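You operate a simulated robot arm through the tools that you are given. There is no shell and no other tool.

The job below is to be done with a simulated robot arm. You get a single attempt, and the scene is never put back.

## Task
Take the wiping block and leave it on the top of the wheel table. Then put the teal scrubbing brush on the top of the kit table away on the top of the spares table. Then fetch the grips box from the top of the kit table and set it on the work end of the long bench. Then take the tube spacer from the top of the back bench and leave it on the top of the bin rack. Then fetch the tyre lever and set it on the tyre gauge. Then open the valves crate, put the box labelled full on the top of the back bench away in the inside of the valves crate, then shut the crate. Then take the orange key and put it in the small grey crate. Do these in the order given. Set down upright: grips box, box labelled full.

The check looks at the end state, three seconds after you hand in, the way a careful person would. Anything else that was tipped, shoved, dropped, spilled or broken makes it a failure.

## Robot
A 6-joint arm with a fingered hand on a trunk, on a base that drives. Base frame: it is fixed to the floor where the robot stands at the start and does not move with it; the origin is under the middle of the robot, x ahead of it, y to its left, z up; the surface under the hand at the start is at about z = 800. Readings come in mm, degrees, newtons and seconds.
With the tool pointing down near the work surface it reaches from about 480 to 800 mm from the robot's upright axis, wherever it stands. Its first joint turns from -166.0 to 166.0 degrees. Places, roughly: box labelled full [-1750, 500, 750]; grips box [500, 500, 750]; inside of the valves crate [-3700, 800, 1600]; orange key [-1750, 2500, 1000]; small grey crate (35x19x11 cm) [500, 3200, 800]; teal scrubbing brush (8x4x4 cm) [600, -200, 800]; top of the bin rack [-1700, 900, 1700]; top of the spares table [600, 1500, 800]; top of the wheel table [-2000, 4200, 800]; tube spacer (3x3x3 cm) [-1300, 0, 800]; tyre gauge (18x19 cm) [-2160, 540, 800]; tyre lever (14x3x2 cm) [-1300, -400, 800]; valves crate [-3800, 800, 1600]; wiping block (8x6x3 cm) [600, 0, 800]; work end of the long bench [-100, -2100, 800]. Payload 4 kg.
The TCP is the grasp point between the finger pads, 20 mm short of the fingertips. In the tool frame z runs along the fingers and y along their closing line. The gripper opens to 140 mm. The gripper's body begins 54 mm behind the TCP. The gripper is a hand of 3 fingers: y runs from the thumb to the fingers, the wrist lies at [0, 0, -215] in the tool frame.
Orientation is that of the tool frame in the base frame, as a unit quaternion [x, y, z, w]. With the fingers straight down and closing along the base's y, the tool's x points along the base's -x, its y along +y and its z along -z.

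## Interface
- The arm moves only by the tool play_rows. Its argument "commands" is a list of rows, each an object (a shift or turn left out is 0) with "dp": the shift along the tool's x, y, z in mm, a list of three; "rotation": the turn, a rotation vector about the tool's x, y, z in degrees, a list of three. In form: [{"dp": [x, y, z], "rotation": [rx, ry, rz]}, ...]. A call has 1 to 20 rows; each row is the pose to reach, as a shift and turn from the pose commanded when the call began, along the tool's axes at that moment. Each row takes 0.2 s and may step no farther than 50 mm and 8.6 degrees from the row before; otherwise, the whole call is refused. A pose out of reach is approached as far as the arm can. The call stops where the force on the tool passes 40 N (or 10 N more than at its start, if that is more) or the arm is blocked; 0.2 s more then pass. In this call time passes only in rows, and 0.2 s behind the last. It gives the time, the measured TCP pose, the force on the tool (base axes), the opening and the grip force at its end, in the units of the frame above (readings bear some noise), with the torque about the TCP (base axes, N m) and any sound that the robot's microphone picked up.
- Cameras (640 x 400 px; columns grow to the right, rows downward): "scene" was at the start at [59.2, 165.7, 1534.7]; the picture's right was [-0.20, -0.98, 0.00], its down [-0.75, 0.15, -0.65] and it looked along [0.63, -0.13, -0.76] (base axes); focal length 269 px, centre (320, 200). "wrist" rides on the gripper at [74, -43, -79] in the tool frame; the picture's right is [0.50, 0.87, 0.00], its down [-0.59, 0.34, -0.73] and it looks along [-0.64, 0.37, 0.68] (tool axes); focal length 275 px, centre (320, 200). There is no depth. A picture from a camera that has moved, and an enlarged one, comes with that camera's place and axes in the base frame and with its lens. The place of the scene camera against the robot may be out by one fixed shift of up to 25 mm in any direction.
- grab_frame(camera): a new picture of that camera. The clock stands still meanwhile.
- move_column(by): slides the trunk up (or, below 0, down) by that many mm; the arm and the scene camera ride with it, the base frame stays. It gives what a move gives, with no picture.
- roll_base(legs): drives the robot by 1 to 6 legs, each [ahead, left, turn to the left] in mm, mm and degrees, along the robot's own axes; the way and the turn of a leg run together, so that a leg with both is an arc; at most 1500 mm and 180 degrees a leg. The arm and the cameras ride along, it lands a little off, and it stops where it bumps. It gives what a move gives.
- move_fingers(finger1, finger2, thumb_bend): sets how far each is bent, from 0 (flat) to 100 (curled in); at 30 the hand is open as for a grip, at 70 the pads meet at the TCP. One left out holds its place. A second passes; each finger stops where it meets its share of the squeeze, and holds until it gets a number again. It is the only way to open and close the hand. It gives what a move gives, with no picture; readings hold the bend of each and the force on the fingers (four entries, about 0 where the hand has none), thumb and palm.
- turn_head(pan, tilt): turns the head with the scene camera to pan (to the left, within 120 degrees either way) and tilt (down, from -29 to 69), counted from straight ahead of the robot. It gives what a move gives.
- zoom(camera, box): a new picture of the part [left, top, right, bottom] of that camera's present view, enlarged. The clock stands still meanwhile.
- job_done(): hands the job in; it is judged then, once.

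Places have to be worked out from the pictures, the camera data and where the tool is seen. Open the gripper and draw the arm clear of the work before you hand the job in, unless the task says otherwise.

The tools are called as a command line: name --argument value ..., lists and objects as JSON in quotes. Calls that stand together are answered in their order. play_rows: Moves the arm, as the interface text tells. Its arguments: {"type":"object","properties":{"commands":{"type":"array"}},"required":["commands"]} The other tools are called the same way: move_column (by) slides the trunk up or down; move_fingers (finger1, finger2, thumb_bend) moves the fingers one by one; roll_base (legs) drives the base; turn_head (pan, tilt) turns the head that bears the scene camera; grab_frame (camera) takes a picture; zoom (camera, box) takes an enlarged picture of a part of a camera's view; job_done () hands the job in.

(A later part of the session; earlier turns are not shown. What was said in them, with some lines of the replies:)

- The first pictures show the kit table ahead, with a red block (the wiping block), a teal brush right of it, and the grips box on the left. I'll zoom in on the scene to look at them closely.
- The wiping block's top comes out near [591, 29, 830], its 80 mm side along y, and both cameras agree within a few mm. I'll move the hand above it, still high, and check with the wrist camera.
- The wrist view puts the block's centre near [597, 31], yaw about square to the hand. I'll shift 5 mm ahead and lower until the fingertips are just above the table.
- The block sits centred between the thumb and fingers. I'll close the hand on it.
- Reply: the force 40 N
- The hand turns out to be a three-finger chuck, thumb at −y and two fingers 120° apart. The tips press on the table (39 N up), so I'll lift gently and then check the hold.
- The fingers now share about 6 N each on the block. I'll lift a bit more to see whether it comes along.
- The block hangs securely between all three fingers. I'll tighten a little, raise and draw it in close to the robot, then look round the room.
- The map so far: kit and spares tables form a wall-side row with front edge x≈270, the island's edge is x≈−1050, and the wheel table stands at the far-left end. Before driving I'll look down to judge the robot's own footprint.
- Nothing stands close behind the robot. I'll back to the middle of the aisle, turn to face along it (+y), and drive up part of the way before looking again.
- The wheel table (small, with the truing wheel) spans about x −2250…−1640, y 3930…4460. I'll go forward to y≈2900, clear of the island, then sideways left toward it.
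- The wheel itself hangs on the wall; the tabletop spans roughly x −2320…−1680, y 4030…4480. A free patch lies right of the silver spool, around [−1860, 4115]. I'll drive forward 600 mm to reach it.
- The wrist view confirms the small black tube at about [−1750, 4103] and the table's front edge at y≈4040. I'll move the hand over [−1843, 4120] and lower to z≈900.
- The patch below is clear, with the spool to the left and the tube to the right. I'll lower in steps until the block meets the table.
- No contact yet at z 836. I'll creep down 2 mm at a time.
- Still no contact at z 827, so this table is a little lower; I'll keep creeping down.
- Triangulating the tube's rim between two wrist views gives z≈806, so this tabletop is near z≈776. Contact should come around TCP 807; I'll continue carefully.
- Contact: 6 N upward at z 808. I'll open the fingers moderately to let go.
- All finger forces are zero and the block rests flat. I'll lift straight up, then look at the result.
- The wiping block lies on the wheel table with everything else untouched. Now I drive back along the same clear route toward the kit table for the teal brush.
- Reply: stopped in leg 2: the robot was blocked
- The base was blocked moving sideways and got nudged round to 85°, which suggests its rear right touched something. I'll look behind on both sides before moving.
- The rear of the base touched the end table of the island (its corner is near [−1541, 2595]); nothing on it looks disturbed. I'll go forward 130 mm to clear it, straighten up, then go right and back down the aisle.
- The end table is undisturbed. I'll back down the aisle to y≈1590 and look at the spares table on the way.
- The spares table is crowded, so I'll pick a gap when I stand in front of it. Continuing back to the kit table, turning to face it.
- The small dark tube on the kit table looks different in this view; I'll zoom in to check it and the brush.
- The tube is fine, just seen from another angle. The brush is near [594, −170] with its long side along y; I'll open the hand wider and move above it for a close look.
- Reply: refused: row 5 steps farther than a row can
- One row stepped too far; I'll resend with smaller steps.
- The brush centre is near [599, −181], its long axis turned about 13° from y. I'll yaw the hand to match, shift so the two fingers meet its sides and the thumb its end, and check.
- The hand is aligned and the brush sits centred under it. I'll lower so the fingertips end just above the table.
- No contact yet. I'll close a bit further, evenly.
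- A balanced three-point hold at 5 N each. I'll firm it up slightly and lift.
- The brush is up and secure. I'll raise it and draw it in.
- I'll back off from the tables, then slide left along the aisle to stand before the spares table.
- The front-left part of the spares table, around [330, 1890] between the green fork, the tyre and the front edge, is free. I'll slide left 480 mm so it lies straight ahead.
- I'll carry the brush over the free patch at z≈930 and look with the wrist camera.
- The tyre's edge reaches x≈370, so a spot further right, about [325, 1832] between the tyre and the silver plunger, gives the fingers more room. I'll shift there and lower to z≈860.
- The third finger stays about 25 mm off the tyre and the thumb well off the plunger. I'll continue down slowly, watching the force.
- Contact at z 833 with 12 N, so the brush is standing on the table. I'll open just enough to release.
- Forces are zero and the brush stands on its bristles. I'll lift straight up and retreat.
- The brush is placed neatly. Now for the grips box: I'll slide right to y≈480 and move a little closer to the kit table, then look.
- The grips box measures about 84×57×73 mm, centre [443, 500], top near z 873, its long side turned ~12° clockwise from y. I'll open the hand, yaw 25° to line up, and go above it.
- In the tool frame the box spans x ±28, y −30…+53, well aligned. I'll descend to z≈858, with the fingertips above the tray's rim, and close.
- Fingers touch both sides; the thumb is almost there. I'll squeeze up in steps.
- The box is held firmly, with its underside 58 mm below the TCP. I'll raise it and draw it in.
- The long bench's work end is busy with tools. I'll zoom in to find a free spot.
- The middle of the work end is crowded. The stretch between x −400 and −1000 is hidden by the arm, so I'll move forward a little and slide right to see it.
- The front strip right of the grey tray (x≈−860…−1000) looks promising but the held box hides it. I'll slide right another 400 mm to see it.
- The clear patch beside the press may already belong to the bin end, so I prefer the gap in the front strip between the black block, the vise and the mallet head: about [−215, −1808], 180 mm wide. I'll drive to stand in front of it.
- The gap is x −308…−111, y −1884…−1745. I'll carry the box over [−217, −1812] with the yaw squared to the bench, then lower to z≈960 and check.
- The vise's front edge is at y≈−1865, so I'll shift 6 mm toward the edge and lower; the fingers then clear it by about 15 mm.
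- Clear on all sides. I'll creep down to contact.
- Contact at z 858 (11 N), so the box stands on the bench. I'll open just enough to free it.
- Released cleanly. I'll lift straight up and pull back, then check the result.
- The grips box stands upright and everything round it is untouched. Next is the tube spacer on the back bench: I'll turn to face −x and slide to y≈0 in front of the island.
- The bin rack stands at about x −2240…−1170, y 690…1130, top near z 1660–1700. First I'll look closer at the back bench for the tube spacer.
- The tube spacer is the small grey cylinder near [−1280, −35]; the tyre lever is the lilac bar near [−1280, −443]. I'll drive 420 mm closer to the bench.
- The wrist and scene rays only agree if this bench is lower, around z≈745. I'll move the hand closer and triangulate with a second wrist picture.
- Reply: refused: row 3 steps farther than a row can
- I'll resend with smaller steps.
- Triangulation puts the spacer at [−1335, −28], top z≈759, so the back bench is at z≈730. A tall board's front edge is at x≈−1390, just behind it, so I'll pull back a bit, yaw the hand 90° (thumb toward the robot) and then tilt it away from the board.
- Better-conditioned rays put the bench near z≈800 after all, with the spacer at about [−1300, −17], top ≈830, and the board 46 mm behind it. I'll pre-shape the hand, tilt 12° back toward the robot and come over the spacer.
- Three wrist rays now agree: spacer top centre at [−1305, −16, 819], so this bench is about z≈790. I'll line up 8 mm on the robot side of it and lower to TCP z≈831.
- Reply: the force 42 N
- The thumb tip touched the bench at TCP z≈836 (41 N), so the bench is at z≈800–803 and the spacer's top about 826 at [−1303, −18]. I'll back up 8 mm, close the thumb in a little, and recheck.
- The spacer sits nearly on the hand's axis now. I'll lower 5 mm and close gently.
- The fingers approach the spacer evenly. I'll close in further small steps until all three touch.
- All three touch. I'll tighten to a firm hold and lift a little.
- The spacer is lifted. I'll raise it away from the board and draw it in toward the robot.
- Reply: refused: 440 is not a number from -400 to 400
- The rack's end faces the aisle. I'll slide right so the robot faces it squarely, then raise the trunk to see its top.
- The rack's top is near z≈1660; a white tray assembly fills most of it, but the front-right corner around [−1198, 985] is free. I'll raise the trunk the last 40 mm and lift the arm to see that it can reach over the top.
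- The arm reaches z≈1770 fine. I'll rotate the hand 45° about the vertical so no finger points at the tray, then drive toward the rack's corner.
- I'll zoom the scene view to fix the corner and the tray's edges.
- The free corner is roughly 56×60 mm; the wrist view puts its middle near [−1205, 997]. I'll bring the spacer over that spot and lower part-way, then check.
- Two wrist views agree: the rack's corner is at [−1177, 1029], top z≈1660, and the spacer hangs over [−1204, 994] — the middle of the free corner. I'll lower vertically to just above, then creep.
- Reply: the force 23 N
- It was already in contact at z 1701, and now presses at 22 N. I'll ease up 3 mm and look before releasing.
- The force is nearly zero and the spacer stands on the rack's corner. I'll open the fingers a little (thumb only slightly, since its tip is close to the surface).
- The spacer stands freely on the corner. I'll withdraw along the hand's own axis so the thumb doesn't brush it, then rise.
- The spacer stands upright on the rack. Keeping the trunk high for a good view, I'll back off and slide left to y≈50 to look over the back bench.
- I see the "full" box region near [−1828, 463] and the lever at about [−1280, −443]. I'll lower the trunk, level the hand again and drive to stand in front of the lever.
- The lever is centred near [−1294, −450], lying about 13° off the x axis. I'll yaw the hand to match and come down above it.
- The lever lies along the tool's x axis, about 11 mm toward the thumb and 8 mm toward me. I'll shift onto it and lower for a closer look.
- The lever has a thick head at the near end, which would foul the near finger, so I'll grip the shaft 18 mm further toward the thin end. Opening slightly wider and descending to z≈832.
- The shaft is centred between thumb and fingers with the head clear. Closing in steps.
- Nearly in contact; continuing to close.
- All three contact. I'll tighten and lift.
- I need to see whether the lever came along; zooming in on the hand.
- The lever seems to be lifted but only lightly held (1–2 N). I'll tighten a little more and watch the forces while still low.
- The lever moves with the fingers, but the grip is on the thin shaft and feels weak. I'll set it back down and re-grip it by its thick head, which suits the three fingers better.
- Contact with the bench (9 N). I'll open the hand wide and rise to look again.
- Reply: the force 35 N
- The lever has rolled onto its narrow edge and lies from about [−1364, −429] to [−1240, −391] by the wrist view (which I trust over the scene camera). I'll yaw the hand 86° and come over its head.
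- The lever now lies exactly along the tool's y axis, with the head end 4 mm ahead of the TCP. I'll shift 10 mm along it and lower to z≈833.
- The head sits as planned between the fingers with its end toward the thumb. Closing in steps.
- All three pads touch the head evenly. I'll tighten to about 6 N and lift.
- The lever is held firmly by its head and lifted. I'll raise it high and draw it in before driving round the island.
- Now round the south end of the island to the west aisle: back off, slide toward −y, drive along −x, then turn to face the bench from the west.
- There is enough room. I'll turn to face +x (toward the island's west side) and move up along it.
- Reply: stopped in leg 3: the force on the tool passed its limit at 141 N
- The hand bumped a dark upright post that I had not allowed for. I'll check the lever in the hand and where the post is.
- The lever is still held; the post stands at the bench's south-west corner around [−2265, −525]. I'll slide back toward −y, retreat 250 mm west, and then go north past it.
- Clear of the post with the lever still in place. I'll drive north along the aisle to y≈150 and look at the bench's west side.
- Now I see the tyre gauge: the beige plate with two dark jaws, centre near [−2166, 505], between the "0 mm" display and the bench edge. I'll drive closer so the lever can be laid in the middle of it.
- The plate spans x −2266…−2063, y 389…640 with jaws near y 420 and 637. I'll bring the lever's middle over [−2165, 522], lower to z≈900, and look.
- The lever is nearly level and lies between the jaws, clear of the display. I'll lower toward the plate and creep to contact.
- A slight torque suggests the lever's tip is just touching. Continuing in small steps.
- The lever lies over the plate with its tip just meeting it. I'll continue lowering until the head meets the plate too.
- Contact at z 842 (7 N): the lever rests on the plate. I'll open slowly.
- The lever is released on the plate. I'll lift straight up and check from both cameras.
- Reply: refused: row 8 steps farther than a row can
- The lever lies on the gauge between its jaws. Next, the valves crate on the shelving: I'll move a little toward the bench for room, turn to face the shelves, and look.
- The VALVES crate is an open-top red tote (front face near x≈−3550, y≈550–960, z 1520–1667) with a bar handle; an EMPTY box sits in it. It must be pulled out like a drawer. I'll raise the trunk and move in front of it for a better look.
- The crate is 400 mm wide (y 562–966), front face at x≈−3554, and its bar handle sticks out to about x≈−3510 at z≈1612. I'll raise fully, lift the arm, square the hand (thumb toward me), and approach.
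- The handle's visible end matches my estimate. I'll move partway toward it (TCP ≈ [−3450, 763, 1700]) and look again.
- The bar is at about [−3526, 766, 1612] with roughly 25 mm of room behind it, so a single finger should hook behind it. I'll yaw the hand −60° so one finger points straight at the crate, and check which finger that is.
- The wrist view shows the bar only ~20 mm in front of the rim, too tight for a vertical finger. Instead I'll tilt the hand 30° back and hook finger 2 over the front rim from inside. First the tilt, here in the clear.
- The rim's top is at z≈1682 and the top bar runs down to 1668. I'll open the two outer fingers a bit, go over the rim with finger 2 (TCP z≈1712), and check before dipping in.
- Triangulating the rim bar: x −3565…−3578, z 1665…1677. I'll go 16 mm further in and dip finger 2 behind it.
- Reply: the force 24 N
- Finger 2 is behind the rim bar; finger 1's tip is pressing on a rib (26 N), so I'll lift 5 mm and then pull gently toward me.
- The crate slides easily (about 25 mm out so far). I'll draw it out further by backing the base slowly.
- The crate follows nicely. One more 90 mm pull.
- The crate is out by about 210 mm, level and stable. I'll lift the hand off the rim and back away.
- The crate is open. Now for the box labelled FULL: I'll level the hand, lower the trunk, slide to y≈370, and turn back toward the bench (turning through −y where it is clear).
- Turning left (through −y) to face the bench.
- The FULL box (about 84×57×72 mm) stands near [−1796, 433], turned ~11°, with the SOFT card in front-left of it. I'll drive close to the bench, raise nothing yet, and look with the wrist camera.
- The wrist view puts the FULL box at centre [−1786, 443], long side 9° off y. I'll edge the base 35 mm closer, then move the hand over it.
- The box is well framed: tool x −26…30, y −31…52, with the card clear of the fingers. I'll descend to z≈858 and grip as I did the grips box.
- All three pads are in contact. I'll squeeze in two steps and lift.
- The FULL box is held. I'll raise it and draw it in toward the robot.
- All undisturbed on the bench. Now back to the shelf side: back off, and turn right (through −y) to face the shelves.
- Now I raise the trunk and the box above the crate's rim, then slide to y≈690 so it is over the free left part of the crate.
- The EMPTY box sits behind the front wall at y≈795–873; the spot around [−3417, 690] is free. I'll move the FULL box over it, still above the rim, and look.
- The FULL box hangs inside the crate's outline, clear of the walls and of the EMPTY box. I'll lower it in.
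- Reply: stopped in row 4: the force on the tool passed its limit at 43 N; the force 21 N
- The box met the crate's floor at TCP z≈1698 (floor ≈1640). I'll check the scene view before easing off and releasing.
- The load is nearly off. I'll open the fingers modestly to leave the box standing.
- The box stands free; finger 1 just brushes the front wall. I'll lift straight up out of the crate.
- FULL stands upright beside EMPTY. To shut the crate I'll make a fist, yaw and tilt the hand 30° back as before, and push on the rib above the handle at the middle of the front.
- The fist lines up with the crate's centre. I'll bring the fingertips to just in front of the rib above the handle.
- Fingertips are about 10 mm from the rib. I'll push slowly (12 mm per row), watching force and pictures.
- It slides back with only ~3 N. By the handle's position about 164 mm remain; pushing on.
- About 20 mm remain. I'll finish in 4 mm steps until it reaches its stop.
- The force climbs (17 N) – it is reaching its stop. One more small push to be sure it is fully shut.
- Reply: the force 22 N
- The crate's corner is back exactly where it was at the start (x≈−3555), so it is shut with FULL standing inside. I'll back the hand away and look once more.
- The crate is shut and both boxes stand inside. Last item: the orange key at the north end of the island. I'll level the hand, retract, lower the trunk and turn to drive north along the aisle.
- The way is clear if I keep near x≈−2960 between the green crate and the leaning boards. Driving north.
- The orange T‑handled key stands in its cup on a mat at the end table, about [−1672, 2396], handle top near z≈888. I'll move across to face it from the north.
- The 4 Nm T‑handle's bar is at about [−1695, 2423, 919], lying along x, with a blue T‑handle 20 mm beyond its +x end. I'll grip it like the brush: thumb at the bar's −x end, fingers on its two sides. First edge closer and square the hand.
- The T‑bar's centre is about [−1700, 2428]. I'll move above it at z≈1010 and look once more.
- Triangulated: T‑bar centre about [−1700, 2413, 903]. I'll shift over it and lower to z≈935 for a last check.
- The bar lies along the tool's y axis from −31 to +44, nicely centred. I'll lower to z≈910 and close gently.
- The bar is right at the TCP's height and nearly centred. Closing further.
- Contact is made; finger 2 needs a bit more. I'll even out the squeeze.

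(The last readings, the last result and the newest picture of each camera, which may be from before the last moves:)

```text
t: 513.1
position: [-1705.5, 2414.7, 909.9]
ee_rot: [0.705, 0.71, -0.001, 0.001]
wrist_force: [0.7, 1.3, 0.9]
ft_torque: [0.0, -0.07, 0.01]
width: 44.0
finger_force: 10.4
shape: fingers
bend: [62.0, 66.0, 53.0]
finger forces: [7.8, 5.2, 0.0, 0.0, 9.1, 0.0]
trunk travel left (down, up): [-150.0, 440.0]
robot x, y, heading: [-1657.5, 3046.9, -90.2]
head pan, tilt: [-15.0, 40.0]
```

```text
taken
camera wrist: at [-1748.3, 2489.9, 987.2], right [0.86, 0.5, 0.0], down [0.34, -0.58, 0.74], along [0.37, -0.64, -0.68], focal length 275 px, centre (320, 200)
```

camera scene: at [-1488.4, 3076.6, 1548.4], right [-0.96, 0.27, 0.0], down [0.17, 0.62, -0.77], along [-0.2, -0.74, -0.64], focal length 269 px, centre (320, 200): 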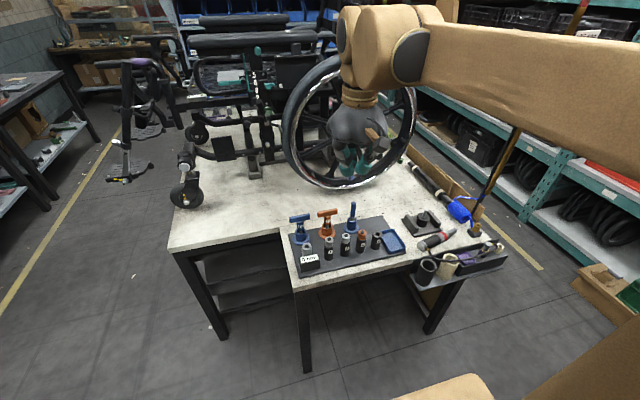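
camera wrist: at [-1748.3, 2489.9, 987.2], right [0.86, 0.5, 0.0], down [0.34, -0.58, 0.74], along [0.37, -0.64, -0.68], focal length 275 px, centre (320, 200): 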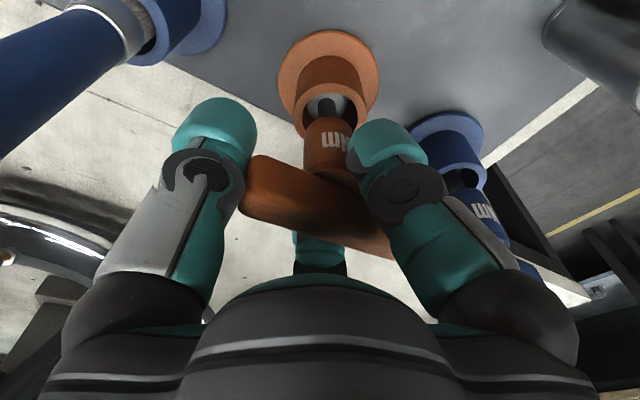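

Firm three-point hold. I'll lift straight up slowly.

play_rows --commands '[{"dp": [0, 0, -5]}, {"dp": [0, 0, -12]}, {"dp": [0, 0, -20]}]'

grab_frame --camera "wrist"

zoom --camera "scene" --box '[280, 170, 400, 270]'

```text
t: 514.0
position: [-1705.2, 2415.1, 929.1]
ee_rot: [0.705, 0.709, -0.002, 0.001]
wrist_force: [-0.6, -0.5, -1.5]
ft_torque: [-0.04, -0.04, 0.01]
width: 43.7
finger_force: 10.3
shape: fingers
bend: [62.0, 66.0, 53.0]
finger forces: [7.1, 5.1, 0.0, 0.0, 8.6, 0.1]
trunk travel left (down, up): [-150.0, 440.0]
robot x, y, heading: [-1658.6, 3049.4, -90.3]
head pan, tilt: [-15.0, 40.0]
```

```text
taken
camera wrist: at [-1748.4, 2489.5, 1006.9], right [0.86, 0.5, 0.0], down [0.34, -0.58, 0.74], along [0.37, -0.64, -0.68], focal length 275 px, centre (320, 200)
```

wrist: 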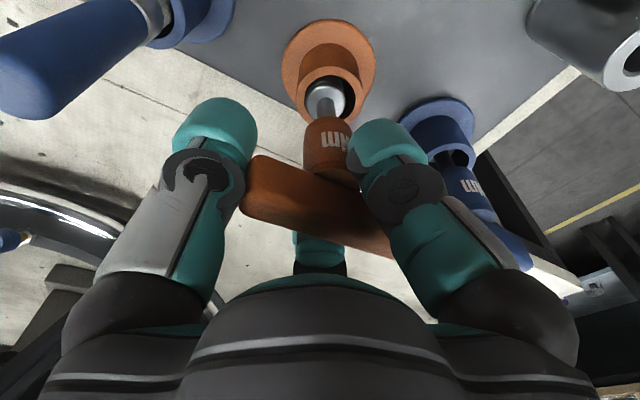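

```text
4.00 times, centred on (340, 220) of scene
camera zoom: at [-1488.6, 2976.7, 1548.4], right [-0.97, 0.26, 0.0], down [0.17, 0.62, -0.77], along [-0.2, -0.74, -0.64], focal length 1074 px, centre (240, 120)
```

zoom: 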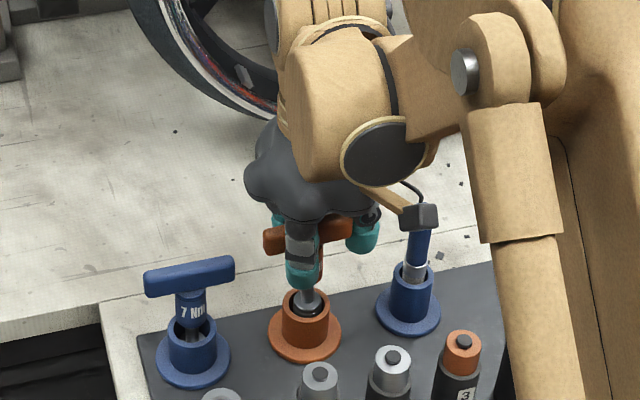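

The key is sliding out and its cup stays on the mat. Continuing straight up.

play_rows --commands '[{"dp": [0, 0, -15]}, {"dp": [0, 0, -30]}, {"dp": [0, 0, -50]}, {"dp": [0, 0, -75]}, {"dp": [0, 0, -105]}, {"dp": [0, 0, -140]}]'

grab_frame --camera "wrist"

zoom --camera "scene" --box '[270, 110, 430, 280]'

```text
t: 515.4
position: [-1705.3, 2415.3, 1070.5]
ee_rot: [0.705, 0.709, -0.001, 0.0]
wrist_force: [-0.2, -0.3, -0.4]
ft_torque: [0.02, 0.01, -0.01]
width: 43.5
finger_force: 10.3
shape: fingers
bend: [62.0, 66.0, 53.0]
finger forces: [7.4, 5.0, 0.0, 0.0, 8.3, 0.1]
trunk travel left (down, up): [-150.0, 440.0]
robot x, y, heading: [-1660.8, 3049.1, -90.3]
head pan, tilt: [-15.0, 40.0]
```

```text
taken
camera wrist: at [-1748.2, 2490.5, 1147.1], right [0.86, 0.5, 0.0], down [0.34, -0.58, 0.74], along [0.37, -0.64, -0.68], focal length 275 px, centre (320, 200)
```

wrist: 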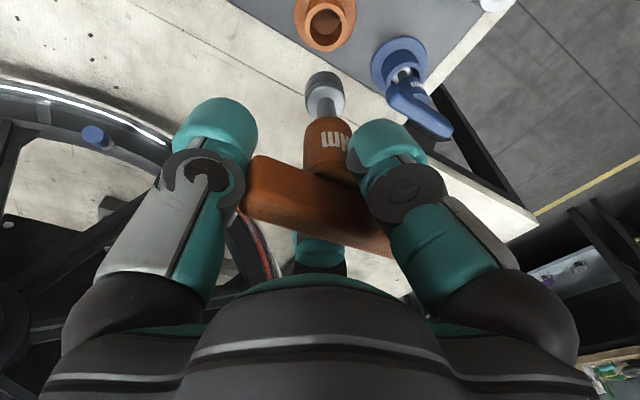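

```text
2.35 times, centred on (350, 195) of scene
camera zoom: at [-1488.6, 2977.2, 1548.4], right [-0.97, 0.26, 0.0], down [0.17, 0.62, -0.77], along [-0.2, -0.74, -0.64], focal length 632 px, centre (249, 212)
```

zoom: 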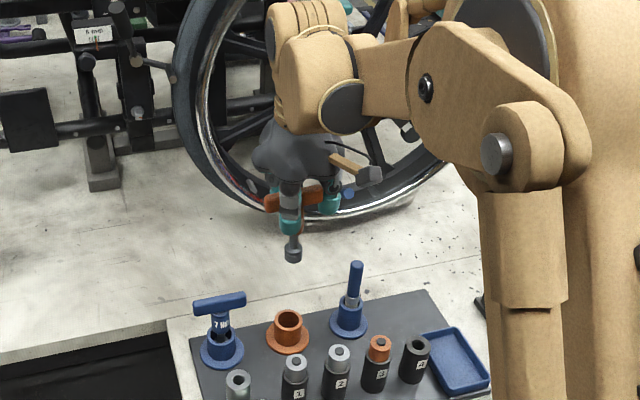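

The orange key is out of its holder, which stays in place. I'll raise and draw it in, turn to face +x and head for the small grey crate.

play_rows --commands '[{"dp": [0, 0, -40]}, {"dp": [30, 0, -70]}, {"dp": [70, 0, -90]}, {"dp": [110, 0, -100]}, {"dp": [150, 0, -100]}]'

roll_base --legs '[[0, 0, 90], [1400, 0, 0]]'

turn_head --pan 0 --tilt 35

grab_frame --camera "scene"

grab_frame --camera "wrist"

```text
t: 516.5
position: [-1705.7, 2567.7, 1169.1]
ee_rot: [0.706, 0.709, -0.001, 0.001]
wrist_force: [0.4, -0.3, -1.4]
ft_torque: [-0.02, 0.04, -0.02]
width: 43.5
finger_force: 10.7
shape: fingers
bend: [62.0, 66.0, 53.0]
finger forces: [7.6, 5.2, 0.0, 0.1, 8.2, 0.1]
trunk travel left (down, up): [-150.0, 440.0]
robot x, y, heading: [-1660.7, 3049.8, -90.0]
head pan, tilt: [-15.0, 40.0]
```

```text
t: 527.3
position: [220.0, 2985.3, 1168.1]
ee_rot: [0.001, 1.0, 0.0, 0.002]
wrist_force: [0.1, -0.7, -1.2]
ft_torque: [-0.01, 0.0, -0.03]
width: 43.4
finger_force: 10.2
shape: fingers
bend: [62.0, 66.0, 53.0]
finger forces: [7.0, 5.0, 0.0, 0.1, 7.9, 0.0]
trunk travel left (down, up): [-150.0, 440.0]
robot x, y, heading: [-264.7, 3035.7, -0.6]
head pan, tilt: [-15.0, 40.0]
```

```text
t: 528.1
position: [218.3, 2985.2, 1168.3]
ee_rot: [0.002, 1.0, -0.001, 0.002]
wrist_force: [0.2, 0.7, -2.3]
ft_torque: [0.02, 0.0, -0.01]
width: 43.0
finger_force: 9.4
shape: fingers
bend: [62.0, 66.0, 53.0]
finger forces: [7.0, 5.0, 0.0, 0.0, 7.8, 0.0]
trunk travel left (down, up): [-150.0, 440.0]
robot x, y, heading: [-264.8, 3035.1, -0.7]
head pan, tilt: [0.0, 35.0]
```

```text
taken
camera scene: at [-189.5, 3216.0, 1555.9], right [-0.01, -1.0, 0.0], down [-0.57, 0.01, -0.82], along [0.82, -0.01, -0.57], focal length 269 px, centre (320, 200)
```

scene: 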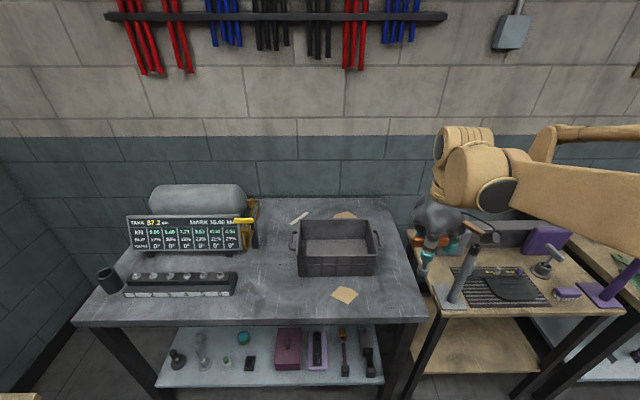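

```text
taken
camera wrist: at [144.2, 2943.8, 1246.1], right [-0.5, 0.87, 0.0], down [0.59, 0.34, 0.74], along [0.64, 0.36, -0.68], focal length 275 px, centre (320, 200)
```

wrist: 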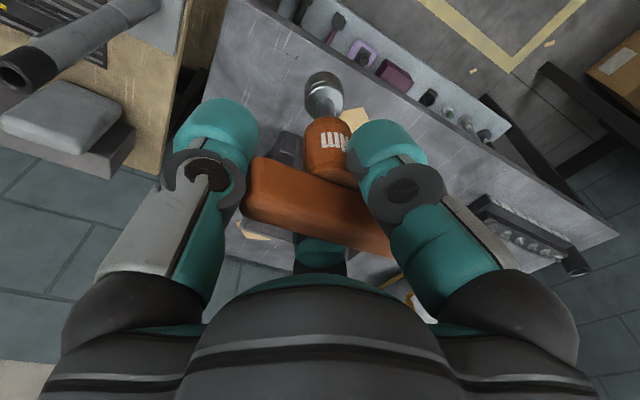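

The small grey crate is in front-left: about x 415–590, y 3024–3282, rim near z≈910. I'll drive up so its middle is straight ahead.

roll_base --legs '[[0, 120, 0.7], [150, 0, 0]]'

grab_frame --camera "scene"

grab_frame --camera "wrist"

```text
t: 530.3
position: [371.5, 3110.7, 1166.2]
ee_rot: [-0.004, 1.0, 0.0, 0.0]
wrist_force: [-0.3, -0.3, -0.9]
ft_torque: [-0.04, 0.0, 0.04]
width: 43.3
finger_force: 10.4
shape: fingers
bend: [62.0, 66.0, 53.0]
finger forces: [7.1, 5.1, 0.0, 0.0, 7.9, 0.0]
trunk travel left (down, up): [-150.0, 440.0]
robot x, y, heading: [-116.5, 3155.3, 0.3]
head pan, tilt: [0.0, 35.0]
```

```text
taken
camera scene: at [-39.6, 3336.9, 1555.8], right [0.0, -1.0, 0.0], down [-0.57, 0.0, -0.82], along [0.82, 0.0, -0.57], focal length 269 px, centre (320, 200)
```

scene: 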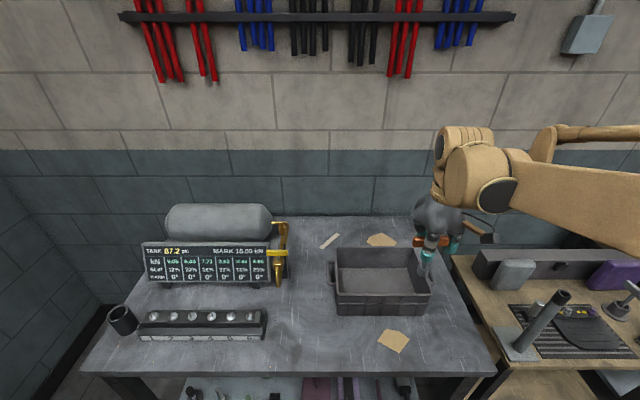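

```text
taken
camera wrist: at [297.4, 3069.0, 1245.7], right [-0.51, 0.86, 0.0], down [0.58, 0.35, 0.74], along [0.63, 0.37, -0.68], focal length 275 px, centre (320, 200)
```

wrist: 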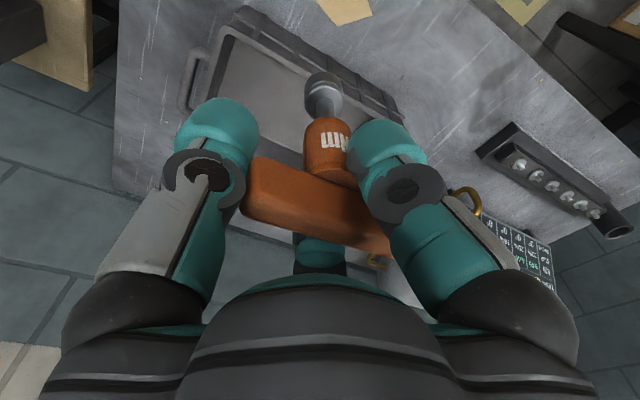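

I'll bring the key over the crate's middle (about [505, 3155]) and lower until its tip is just above the rim, then check.

play_rows --commands '[{"dp": [-45, 14, 0]}, {"dp": [-90, 29, 0]}, {"dp": [-134, 43, 0]}, {"dp": [-134, 43, 45]}, {"dp": [-134, 43, 90]}, {"dp": [-134, 43, 130]}]'

grab_frame --camera "wrist"

zoom --camera "scene" --box '[300, 200, 480, 340]'

```text
t: 531.7
position: [505.5, 3155.5, 1038.4]
ee_rot: [-0.005, 1.0, 0.0, 0.001]
wrist_force: [-0.4, 0.1, -1.3]
ft_torque: [-0.02, 0.0, -0.03]
width: 42.9
finger_force: 10.1
shape: fingers
bend: [62.0, 66.0, 53.0]
finger forces: [7.5, 5.2, 0.1, 0.0, 7.5, 0.1]
trunk travel left (down, up): [-150.0, 440.0]
robot x, y, heading: [-110.1, 3155.9, -0.1]
head pan, tilt: [0.0, 35.0]
```

```text
taken
camera wrist: at [432.1, 3113.2, 1116.0], right [-0.51, 0.86, 0.0], down [0.58, 0.35, 0.74], along [0.63, 0.37, -0.68], focal length 275 px, centre (320, 200)
```

wrist: 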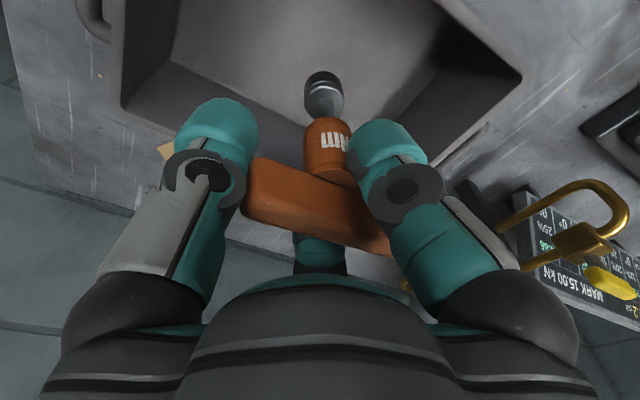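

```text
2.86 times, centred on (390, 270) of scene
camera zoom: at [-40.4, 3337.0, 1555.9], right [0.0, -1.0, 0.0], down [-0.57, 0.0, -0.82], along [0.82, 0.0, -0.57], focal length 768 px, centre (120, 0)
```

zoom: 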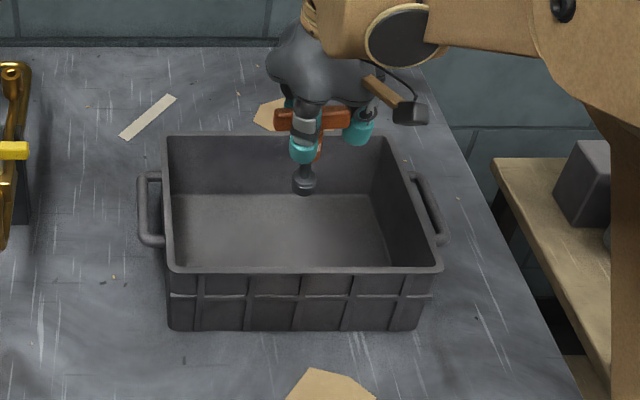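

The key is over the crate's floor. I'll lower it in, then creep until the tip touches.

play_rows --commands '[{"dp": [-6, 0, 40]}, {"dp": [-6, 0, 80]}, {"dp": [-6, 0, 110]}]'

grab_frame --camera "wrist"

zoom --camera "scene" --box '[300, 200, 480, 340]'

```text
t: 532.5
position: [511.8, 3154.5, 927.7]
ee_rot: [-0.004, 1.0, 0.0, 0.002]
wrist_force: [-0.5, 0.2, -1.0]
ft_torque: [0.02, -0.01, -0.02]
width: 43.0
finger_force: 10.3
shape: fingers
bend: [62.0, 66.0, 53.0]
finger forces: [7.5, 5.3, 0.0, 0.0, 7.5, 0.0]
trunk travel left (down, up): [-150.0, 440.0]
robot x, y, heading: [-110.3, 3159.2, 0.2]
head pan, tilt: [0.0, 35.0]
```

```text
taken
camera wrist: at [437.8, 3112.6, 1005.5], right [-0.51, 0.86, 0.0], down [0.58, 0.35, 0.74], along [0.63, 0.37, -0.68], focal length 275 px, centre (320, 200)
```

wrist: 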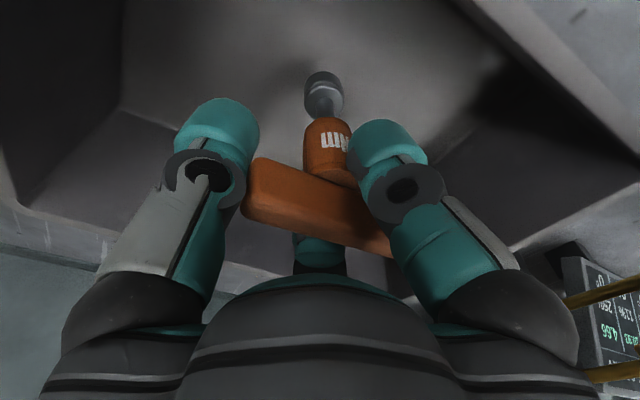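

```text
2.86 times, centred on (390, 270) of scene
camera zoom: at [-40.4, 3337.0, 1555.9], right [0.0, -1.0, 0.0], down [-0.57, 0.0, -0.82], along [0.82, 0.0, -0.57], focal length 768 px, centre (120, 0)
```

zoom: 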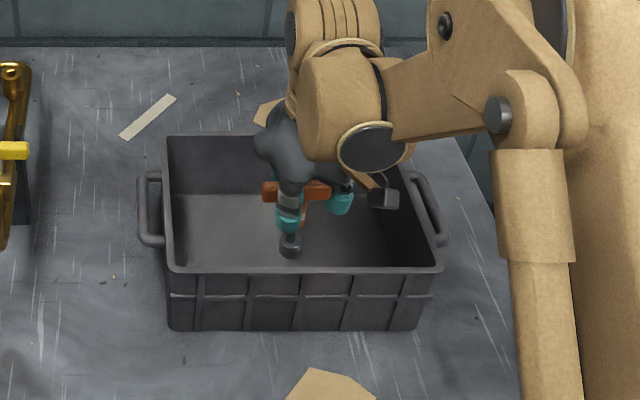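

The tip is inside near the floor. Creeping down to contact.

play_rows --commands '[{"dp": [0, 0, 4]}, {"dp": [0, 0, 8]}, {"dp": [0, 0, 12]}]'

play_rows --commands '[{"dp": [0, 0, 2]}, {"dp": [0, 0, 4]}, {"dp": [0, 0, 6]}]'

```text
t: 533.3
position: [511.1, 3156.3, 918.0]
ee_rot: [-0.004, 1.0, 0.0, 0.002]
wrist_force: [-1.4, -0.2, -1.7]
ft_torque: [-0.03, -0.03, 0.03]
width: 43.0
finger_force: 10.0
shape: fingers
bend: [62.0, 66.0, 53.0]
finger forces: [7.6, 5.3, 0.0, 0.1, 7.3, 0.0]
trunk travel left (down, up): [-150.0, 440.0]
robot x, y, heading: [-111.7, 3158.1, 0.1]
head pan, tilt: [0.0, 35.0]
```

```text
t: 534.1
position: [511.2, 3155.5, 911.5]
ee_rot: [-0.004, 1.0, 0.0, 0.002]
wrist_force: [-0.3, -0.2, -1.9]
ft_torque: [-0.04, -0.01, 0.01]
width: 42.9
finger_force: 10.3
shape: fingers
bend: [62.0, 66.0, 53.0]
finger forces: [7.6, 5.2, 0.1, 0.1, 7.3, 0.0]
trunk travel left (down, up): [-150.0, 440.0]
robot x, y, heading: [-113.0, 3150.6, 0.1]
head pan, tilt: [0.0, 35.0]
```

play_rows --commands '[{"dp": [0, 0, 2]}, {"dp": [0, 0, 4]}, {"dp": [0, 0, 6]}]'

zoom --camera "scene" --box '[330, 230, 450, 320]'

```text
t: 534.9
position: [510.3, 3154.9, 904.2]
ee_rot: [-0.005, 1.0, 0.0, 0.002]
wrist_force: [-0.5, -0.7, -1.5]
ft_torque: [-0.02, -0.02, -0.02]
width: 43.1
finger_force: 10.0
shape: fingers
bend: [62.0, 66.0, 53.0]
finger forces: [7.5, 5.2, 0.0, 0.0, 7.3, 0.1]
trunk travel left (down, up): [-150.0, 440.0]
robot x, y, heading: [-112.8, 3157.3, 0.2]
head pan, tilt: [0.0, 35.0]
```

```text
4.44 times, centred on (390, 275) of scene
camera zoom: at [-40.9, 3337.0, 1555.9], right [0.0, -1.0, 0.0], down [-0.57, 0.0, -0.82], along [0.82, 0.0, -0.57], focal length 1194 px, centre (9, -133)
```

zoom: 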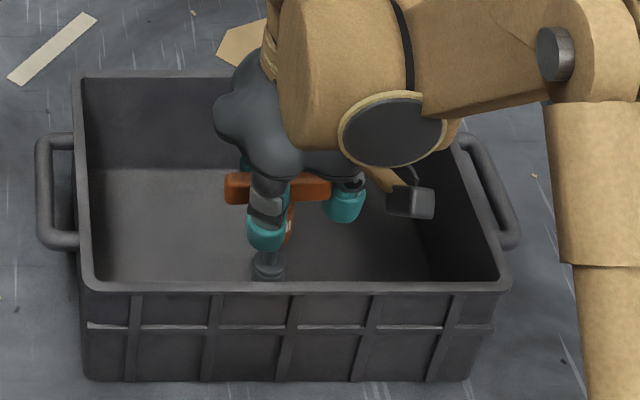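

Still free; continuing in small steps.

play_rows --commands '[{"dp": [0, 0, 2]}, {"dp": [0, 0, 4]}, {"dp": [0, 0, 6]}]'

play_rows --commands '[{"dp": [0, 0, 2]}, {"dp": [0, 0, 4]}, {"dp": [0, 0, 6]}]'

```text
t: 535.7
position: [510.4, 3155.8, 899.1]
ee_rot: [-0.004, 1.0, 0.0, 0.002]
wrist_force: [0.2, -0.5, -0.7]
ft_torque: [0.0, -0.01, 0.01]
width: 42.8
finger_force: 9.8
shape: fingers
bend: [62.0, 66.0, 53.0]
finger forces: [7.5, 5.2, 0.1, 0.0, 7.4, 0.0]
trunk travel left (down, up): [-150.0, 440.0]
robot x, y, heading: [-111.4, 3157.3, 0.0]
head pan, tilt: [0.0, 35.0]
```

```text
t: 536.5
position: [510.1, 3154.7, 893.5]
ee_rot: [-0.004, 1.0, 0.0, 0.002]
wrist_force: [2.3, -1.8, 20.9]
ft_torque: [0.0, 0.01, 0.0]
width: 42.4
finger_force: 13.9
shape: fingers
bend: [62.0, 66.0, 53.0]
finger forces: [9.8, 9.4, 0.0, 0.1, 10.6, 0.0]
trunk travel left (down, up): [-150.0, 440.0]
robot x, y, heading: [-113.0, 3156.3, 0.3]
head pan, tilt: [0.0, 35.0]
```

Contact (21 N) at z 893: the tip stands on the crate's floor. I'll ease up 3 mm and open the hand.

play_rows --commands '[{"dp": [0, 0, -1.5]}, {"dp": [0, 0, -3]}]'

move_fingers --finger1 57 --finger2 59 --thumb_bend 46

grab_frame --camera "wrist"

zoom --camera "scene" --box '[330, 230, 450, 320]'

```text
t: 537.1
position: [511.2, 3156.2, 896.6]
ee_rot: [-0.006, 1.0, -0.001, 0.001]
wrist_force: [0.0, 0.4, -0.5]
ft_torque: [-0.01, 0.0, 0.0]
width: 42.8
finger_force: 10.8
shape: fingers
bend: [62.0, 66.0, 54.0]
finger forces: [8.5, 6.2, 0.0, 0.1, 7.2, 0.0]
trunk travel left (down, up): [-150.0, 440.0]
robot x, y, heading: [-113.2, 3159.1, -0.0]
head pan, tilt: [0.0, 35.0]
```

```text
t: 538.1
position: [509.7, 3155.1, 896.4]
ee_rot: [-0.004, 1.0, -0.001, 0.001]
wrist_force: [0.1, 0.5, -0.2]
ft_torque: [0.03, 0.0, 0.03]
width: 60.9
finger_force: 0.0
shape: fingers
bend: [56.0, 59.0, 46.0]
finger forces: [0.1, 0.0, 0.0, 0.0, 0.1, 0.0]
trunk travel left (down, up): [-150.0, 440.0]
robot x, y, heading: [-111.2, 3155.4, -0.2]
head pan, tilt: [0.0, 35.0]
```

```text
taken
camera wrist: at [436.7, 3113.0, 973.7], right [-0.51, 0.86, 0.0], down [0.58, 0.35, 0.74], along [0.64, 0.37, -0.68], focal length 275 px, centre (320, 200)
```

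wrist: 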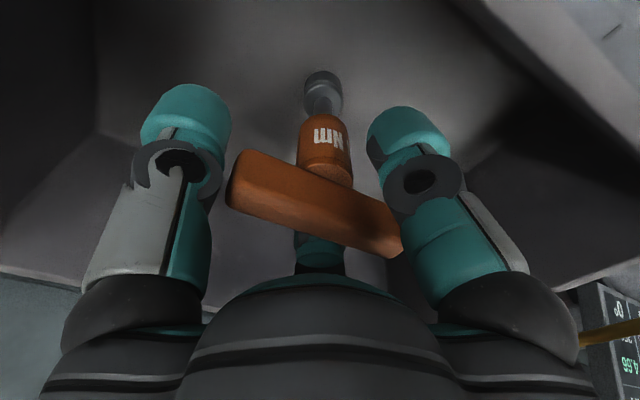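

```text
4.44 times, centred on (390, 275) of scene
camera zoom: at [-41.0, 3337.0, 1555.9], right [0.0, -1.0, 0.0], down [-0.57, 0.0, -0.82], along [0.82, 0.0, -0.57], focal length 1194 px, centre (9, -133)
```

zoom: 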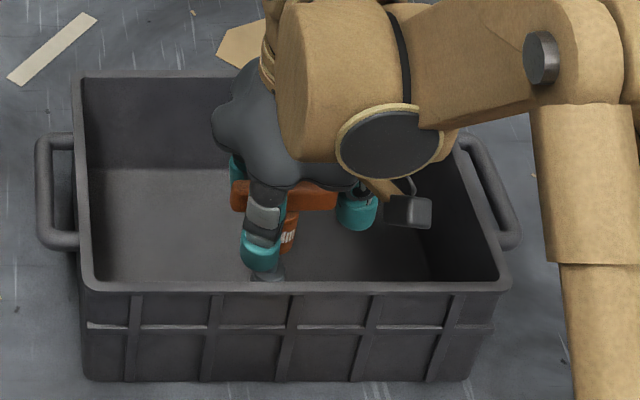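

The key stands free in the crate. I'll open a bit wider and rise straight up, slowly.

move_fingers --finger1 51 --finger2 51 --thumb_bend 41

play_rows --commands '[{"dp": [0, 0, -8]}, {"dp": [0, 0, -20]}, {"dp": [0, 0, -40]}, {"dp": [0, 0, -70]}, {"dp": [0, 0, -110]}, {"dp": [0, 0, -155]}, {"dp": [0, 0, -200]}, {"dp": [0, 0, -240]}]'

grab_frame --camera "wrist"

zoom --camera "scene" --box '[310, 210, 470, 330]'

```text
t: 539.1
position: [510.8, 3154.9, 896.7]
ee_rot: [-0.003, 1.0, 0.0, 0.002]
wrist_force: [0.1, -1.0, -0.2]
ft_torque: [-0.01, -0.02, -0.01]
width: 76.3
finger_force: 0.1
shape: fingers
bend: [51.0, 51.0, 41.0]
finger forces: [0.1, 0.1, 0.0, 0.1, 0.0, 0.0]
trunk travel left (down, up): [-150.0, 440.0]
robot x, y, heading: [-114.2, 3153.8, 0.0]
head pan, tilt: [0.0, 35.0]
```

```text
t: 540.9
position: [509.9, 3157.2, 1138.3]
ee_rot: [-0.005, 1.0, 0.0, 0.002]
wrist_force: [0.1, 0.1, 0.5]
ft_torque: [0.0, 0.04, 0.0]
width: 76.6
finger_force: 0.0
shape: fingers
bend: [51.0, 51.0, 41.0]
finger forces: [0.1, 0.0, 0.0, 0.0, 0.0, 0.0]
trunk travel left (down, up): [-150.0, 440.0]
robot x, y, heading: [-114.3, 3152.9, 0.0]
head pan, tilt: [0.0, 35.0]
```

```text
taken
camera wrist: at [436.0, 3113.9, 1215.5], right [-0.51, 0.86, 0.0], down [0.58, 0.35, 0.74], along [0.64, 0.37, -0.68], focal length 275 px, centre (320, 200)
```

wrist: 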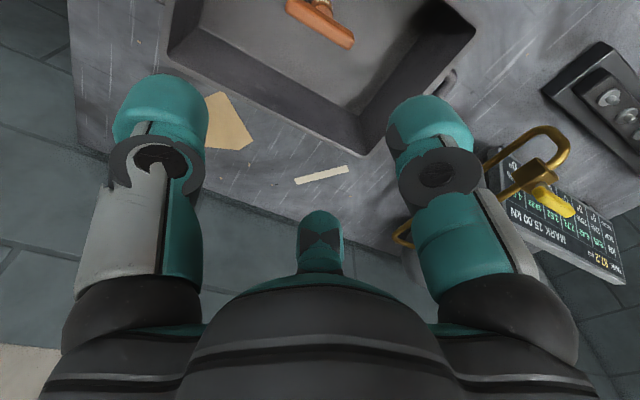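

```text
3.33 times, centred on (390, 270) of scene
camera zoom: at [-41.6, 3337.0, 1555.9], right [0.0, -1.0, 0.0], down [-0.57, 0.0, -0.82], along [0.82, 0.0, -0.57], focal length 895 px, centre (87, -33)
```

zoom: 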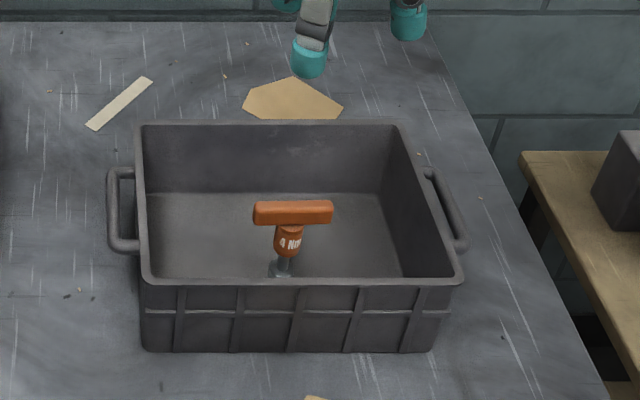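

The orange key stands inside the small grey crate. I'll open the hand fully, draw the arm back and move clear.

move_fingers --finger1 30 --finger2 30 --thumb_bend 30

play_rows --commands '[{"dp": [40, 0, -10]}, {"dp": [80, 0, -20]}, {"dp": [120, 0, -30]}]'

roll_base --legs '[[-350, 0, 0]]'

turn_head --pan 0 --tilt 30

zoom --camera "scene" --box '[200, 140, 480, 320]'

turn_head --pan 110 --tilt 20

grab_frame --camera "scene"

```text
t: 541.9
position: [510.9, 3157.0, 1137.8]
ee_rot: [-0.005, 1.0, 0.0, 0.001]
wrist_force: [-0.9, -0.5, 0.0]
ft_torque: [-0.02, -0.01, 0.0]
width: 124.2
finger_force: 0.1
shape: fingers
bend: [30.0, 30.0, 30.0]
finger forces: [0.1, 0.1, 0.1, 0.0, 0.0, 0.0]
trunk travel left (down, up): [-150.0, 440.0]
robot x, y, heading: [-113.5, 3151.3, 0.2]
head pan, tilt: [0.0, 35.0]
```

```text
t: 542.7
position: [387.0, 3153.9, 1165.7]
ee_rot: [-0.004, 1.0, 0.0, 0.003]
wrist_force: [-0.5, -0.4, 0.5]
ft_torque: [-0.02, -0.01, 0.02]
width: 124.1
finger_force: 0.0
shape: fingers
bend: [30.0, 30.0, 30.0]
finger forces: [0.0, 0.0, 0.0, 0.0, 0.0, 0.0]
trunk travel left (down, up): [-150.0, 440.0]
robot x, y, heading: [-110.0, 3154.1, -0.1]
head pan, tilt: [0.0, 35.0]
```

```text
t: 545.0
position: [36.5, 3155.9, 1167.7]
ee_rot: [-0.006, 1.0, 0.001, 0.001]
wrist_force: [0.9, -0.2, -0.1]
ft_torque: [-0.02, 0.0, -0.02]
width: 124.0
finger_force: 0.1
shape: fingers
bend: [30.0, 30.0, 30.0]
finger forces: [0.0, 0.0, 0.1, 0.0, 0.0, 0.0]
trunk travel left (down, up): [-150.0, 440.0]
robot x, y, heading: [-463.4, 3156.8, 0.2]
head pan, tilt: [0.0, 35.0]
```

```text
t: 545.6
position: [37.4, 3154.7, 1165.7]
ee_rot: [-0.006, 1.0, 0.0, 0.002]
wrist_force: [0.5, 0.5, 0.2]
ft_torque: [-0.02, 0.0, -0.01]
width: 124.0
finger_force: 0.0
shape: fingers
bend: [30.0, 30.0, 30.0]
finger forces: [0.0, 0.1, 0.1, 0.0, 0.0, 0.0]
trunk travel left (down, up): [-150.0, 440.0]
robot x, y, heading: [-461.8, 3151.1, 0.1]
head pan, tilt: [0.0, 30.0]
```

```text
2.22 times, centred on (340, 230) of scene
camera zoom: at [-390.2, 3336.2, 1563.7], right [0.0, -1.0, 0.0], down [-0.5, 0.0, -0.87], along [0.87, 0.0, -0.5], focal length 597 px, centre (276, 133)
```

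zoom: 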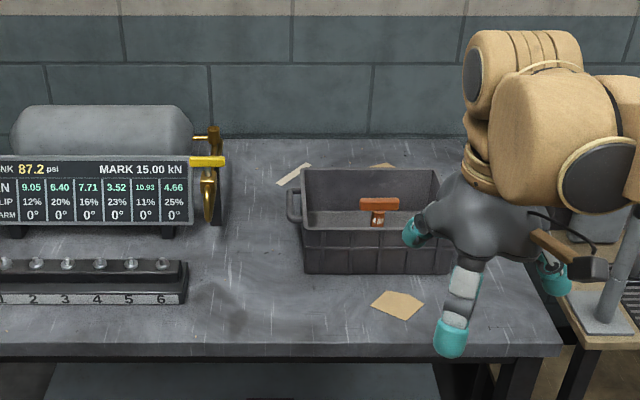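

```text
t: 547.5
position: [37.5, 3155.6, 1165.6]
ee_rot: [-0.006, 1.0, 0.0, 0.001]
wrist_force: [0.4, 0.1, 0.3]
ft_torque: [-0.02, -0.01, 0.0]
width: 124.1
finger_force: 0.1
shape: fingers
bend: [30.0, 30.0, 30.0]
finger forces: [0.2, 0.0, 0.0, 0.0, 0.0, 0.1]
trunk travel left (down, up): [-150.0, 440.0]
robot x, y, heading: [-462.2, 3154.3, 0.2]
head pan, tilt: [110.0, 20.0]
```

```text
taken
camera scene: at [-512.8, 3423.3, 1579.8], right [0.94, 0.35, 0.0], down [0.12, -0.32, -0.94], along [-0.32, 0.88, -0.34], focal length 269 px, centre (320, 200)
```

scene: 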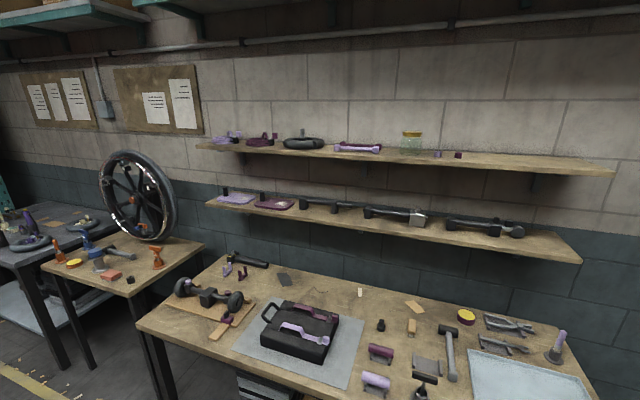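

The key stands in its crate and the wiping block is still in place on the wheel table. All seven jobs are finished, and the hand is open and the arm clear of the work, so I hand the job in.

job_done

```text
The job is handed in.
```

I finished all seven jobs in the order you gave and handed in; I have not seen the result of the check. At hand-in the hand was open and the arm was clear of the work.

| Item | Where it is now |
|---|---|
| Wiping block | On top of the wheel table, in the gap right of the silver spool |
| Teal scrubbing brush | On top of the spares table, near the front edge, standing on its bristles |
| Grips box | On the work end of the long bench, upright, in front of the vise |
| Tube spacer (from the back bench) | On top of the bin rack, upright at the front-right corner |
| Tyre lever | On the tyre gauge plate, between the two jaws |
| Box labelled full | In the valves crate, upright beside the EMPTY box; the crate is pushed back to where it started |
| Orange key | In the small grey crate, standing upright on its tip |

- **Bumps on the way:** the base nudged the small table at the north end of the island. Later the hand hit the post at the south-west corner of the back bench while carrying the lever. In the pictures nothing had fallen or moved.
- **Lever:** it rolled onto its narrow edge while I was re-gripping it, so it lies on that edge on the gauge.
- **Which orange key:** I took it to be the orange T-handled key marked 4 Nm. Its orange cup stayed on the mat.
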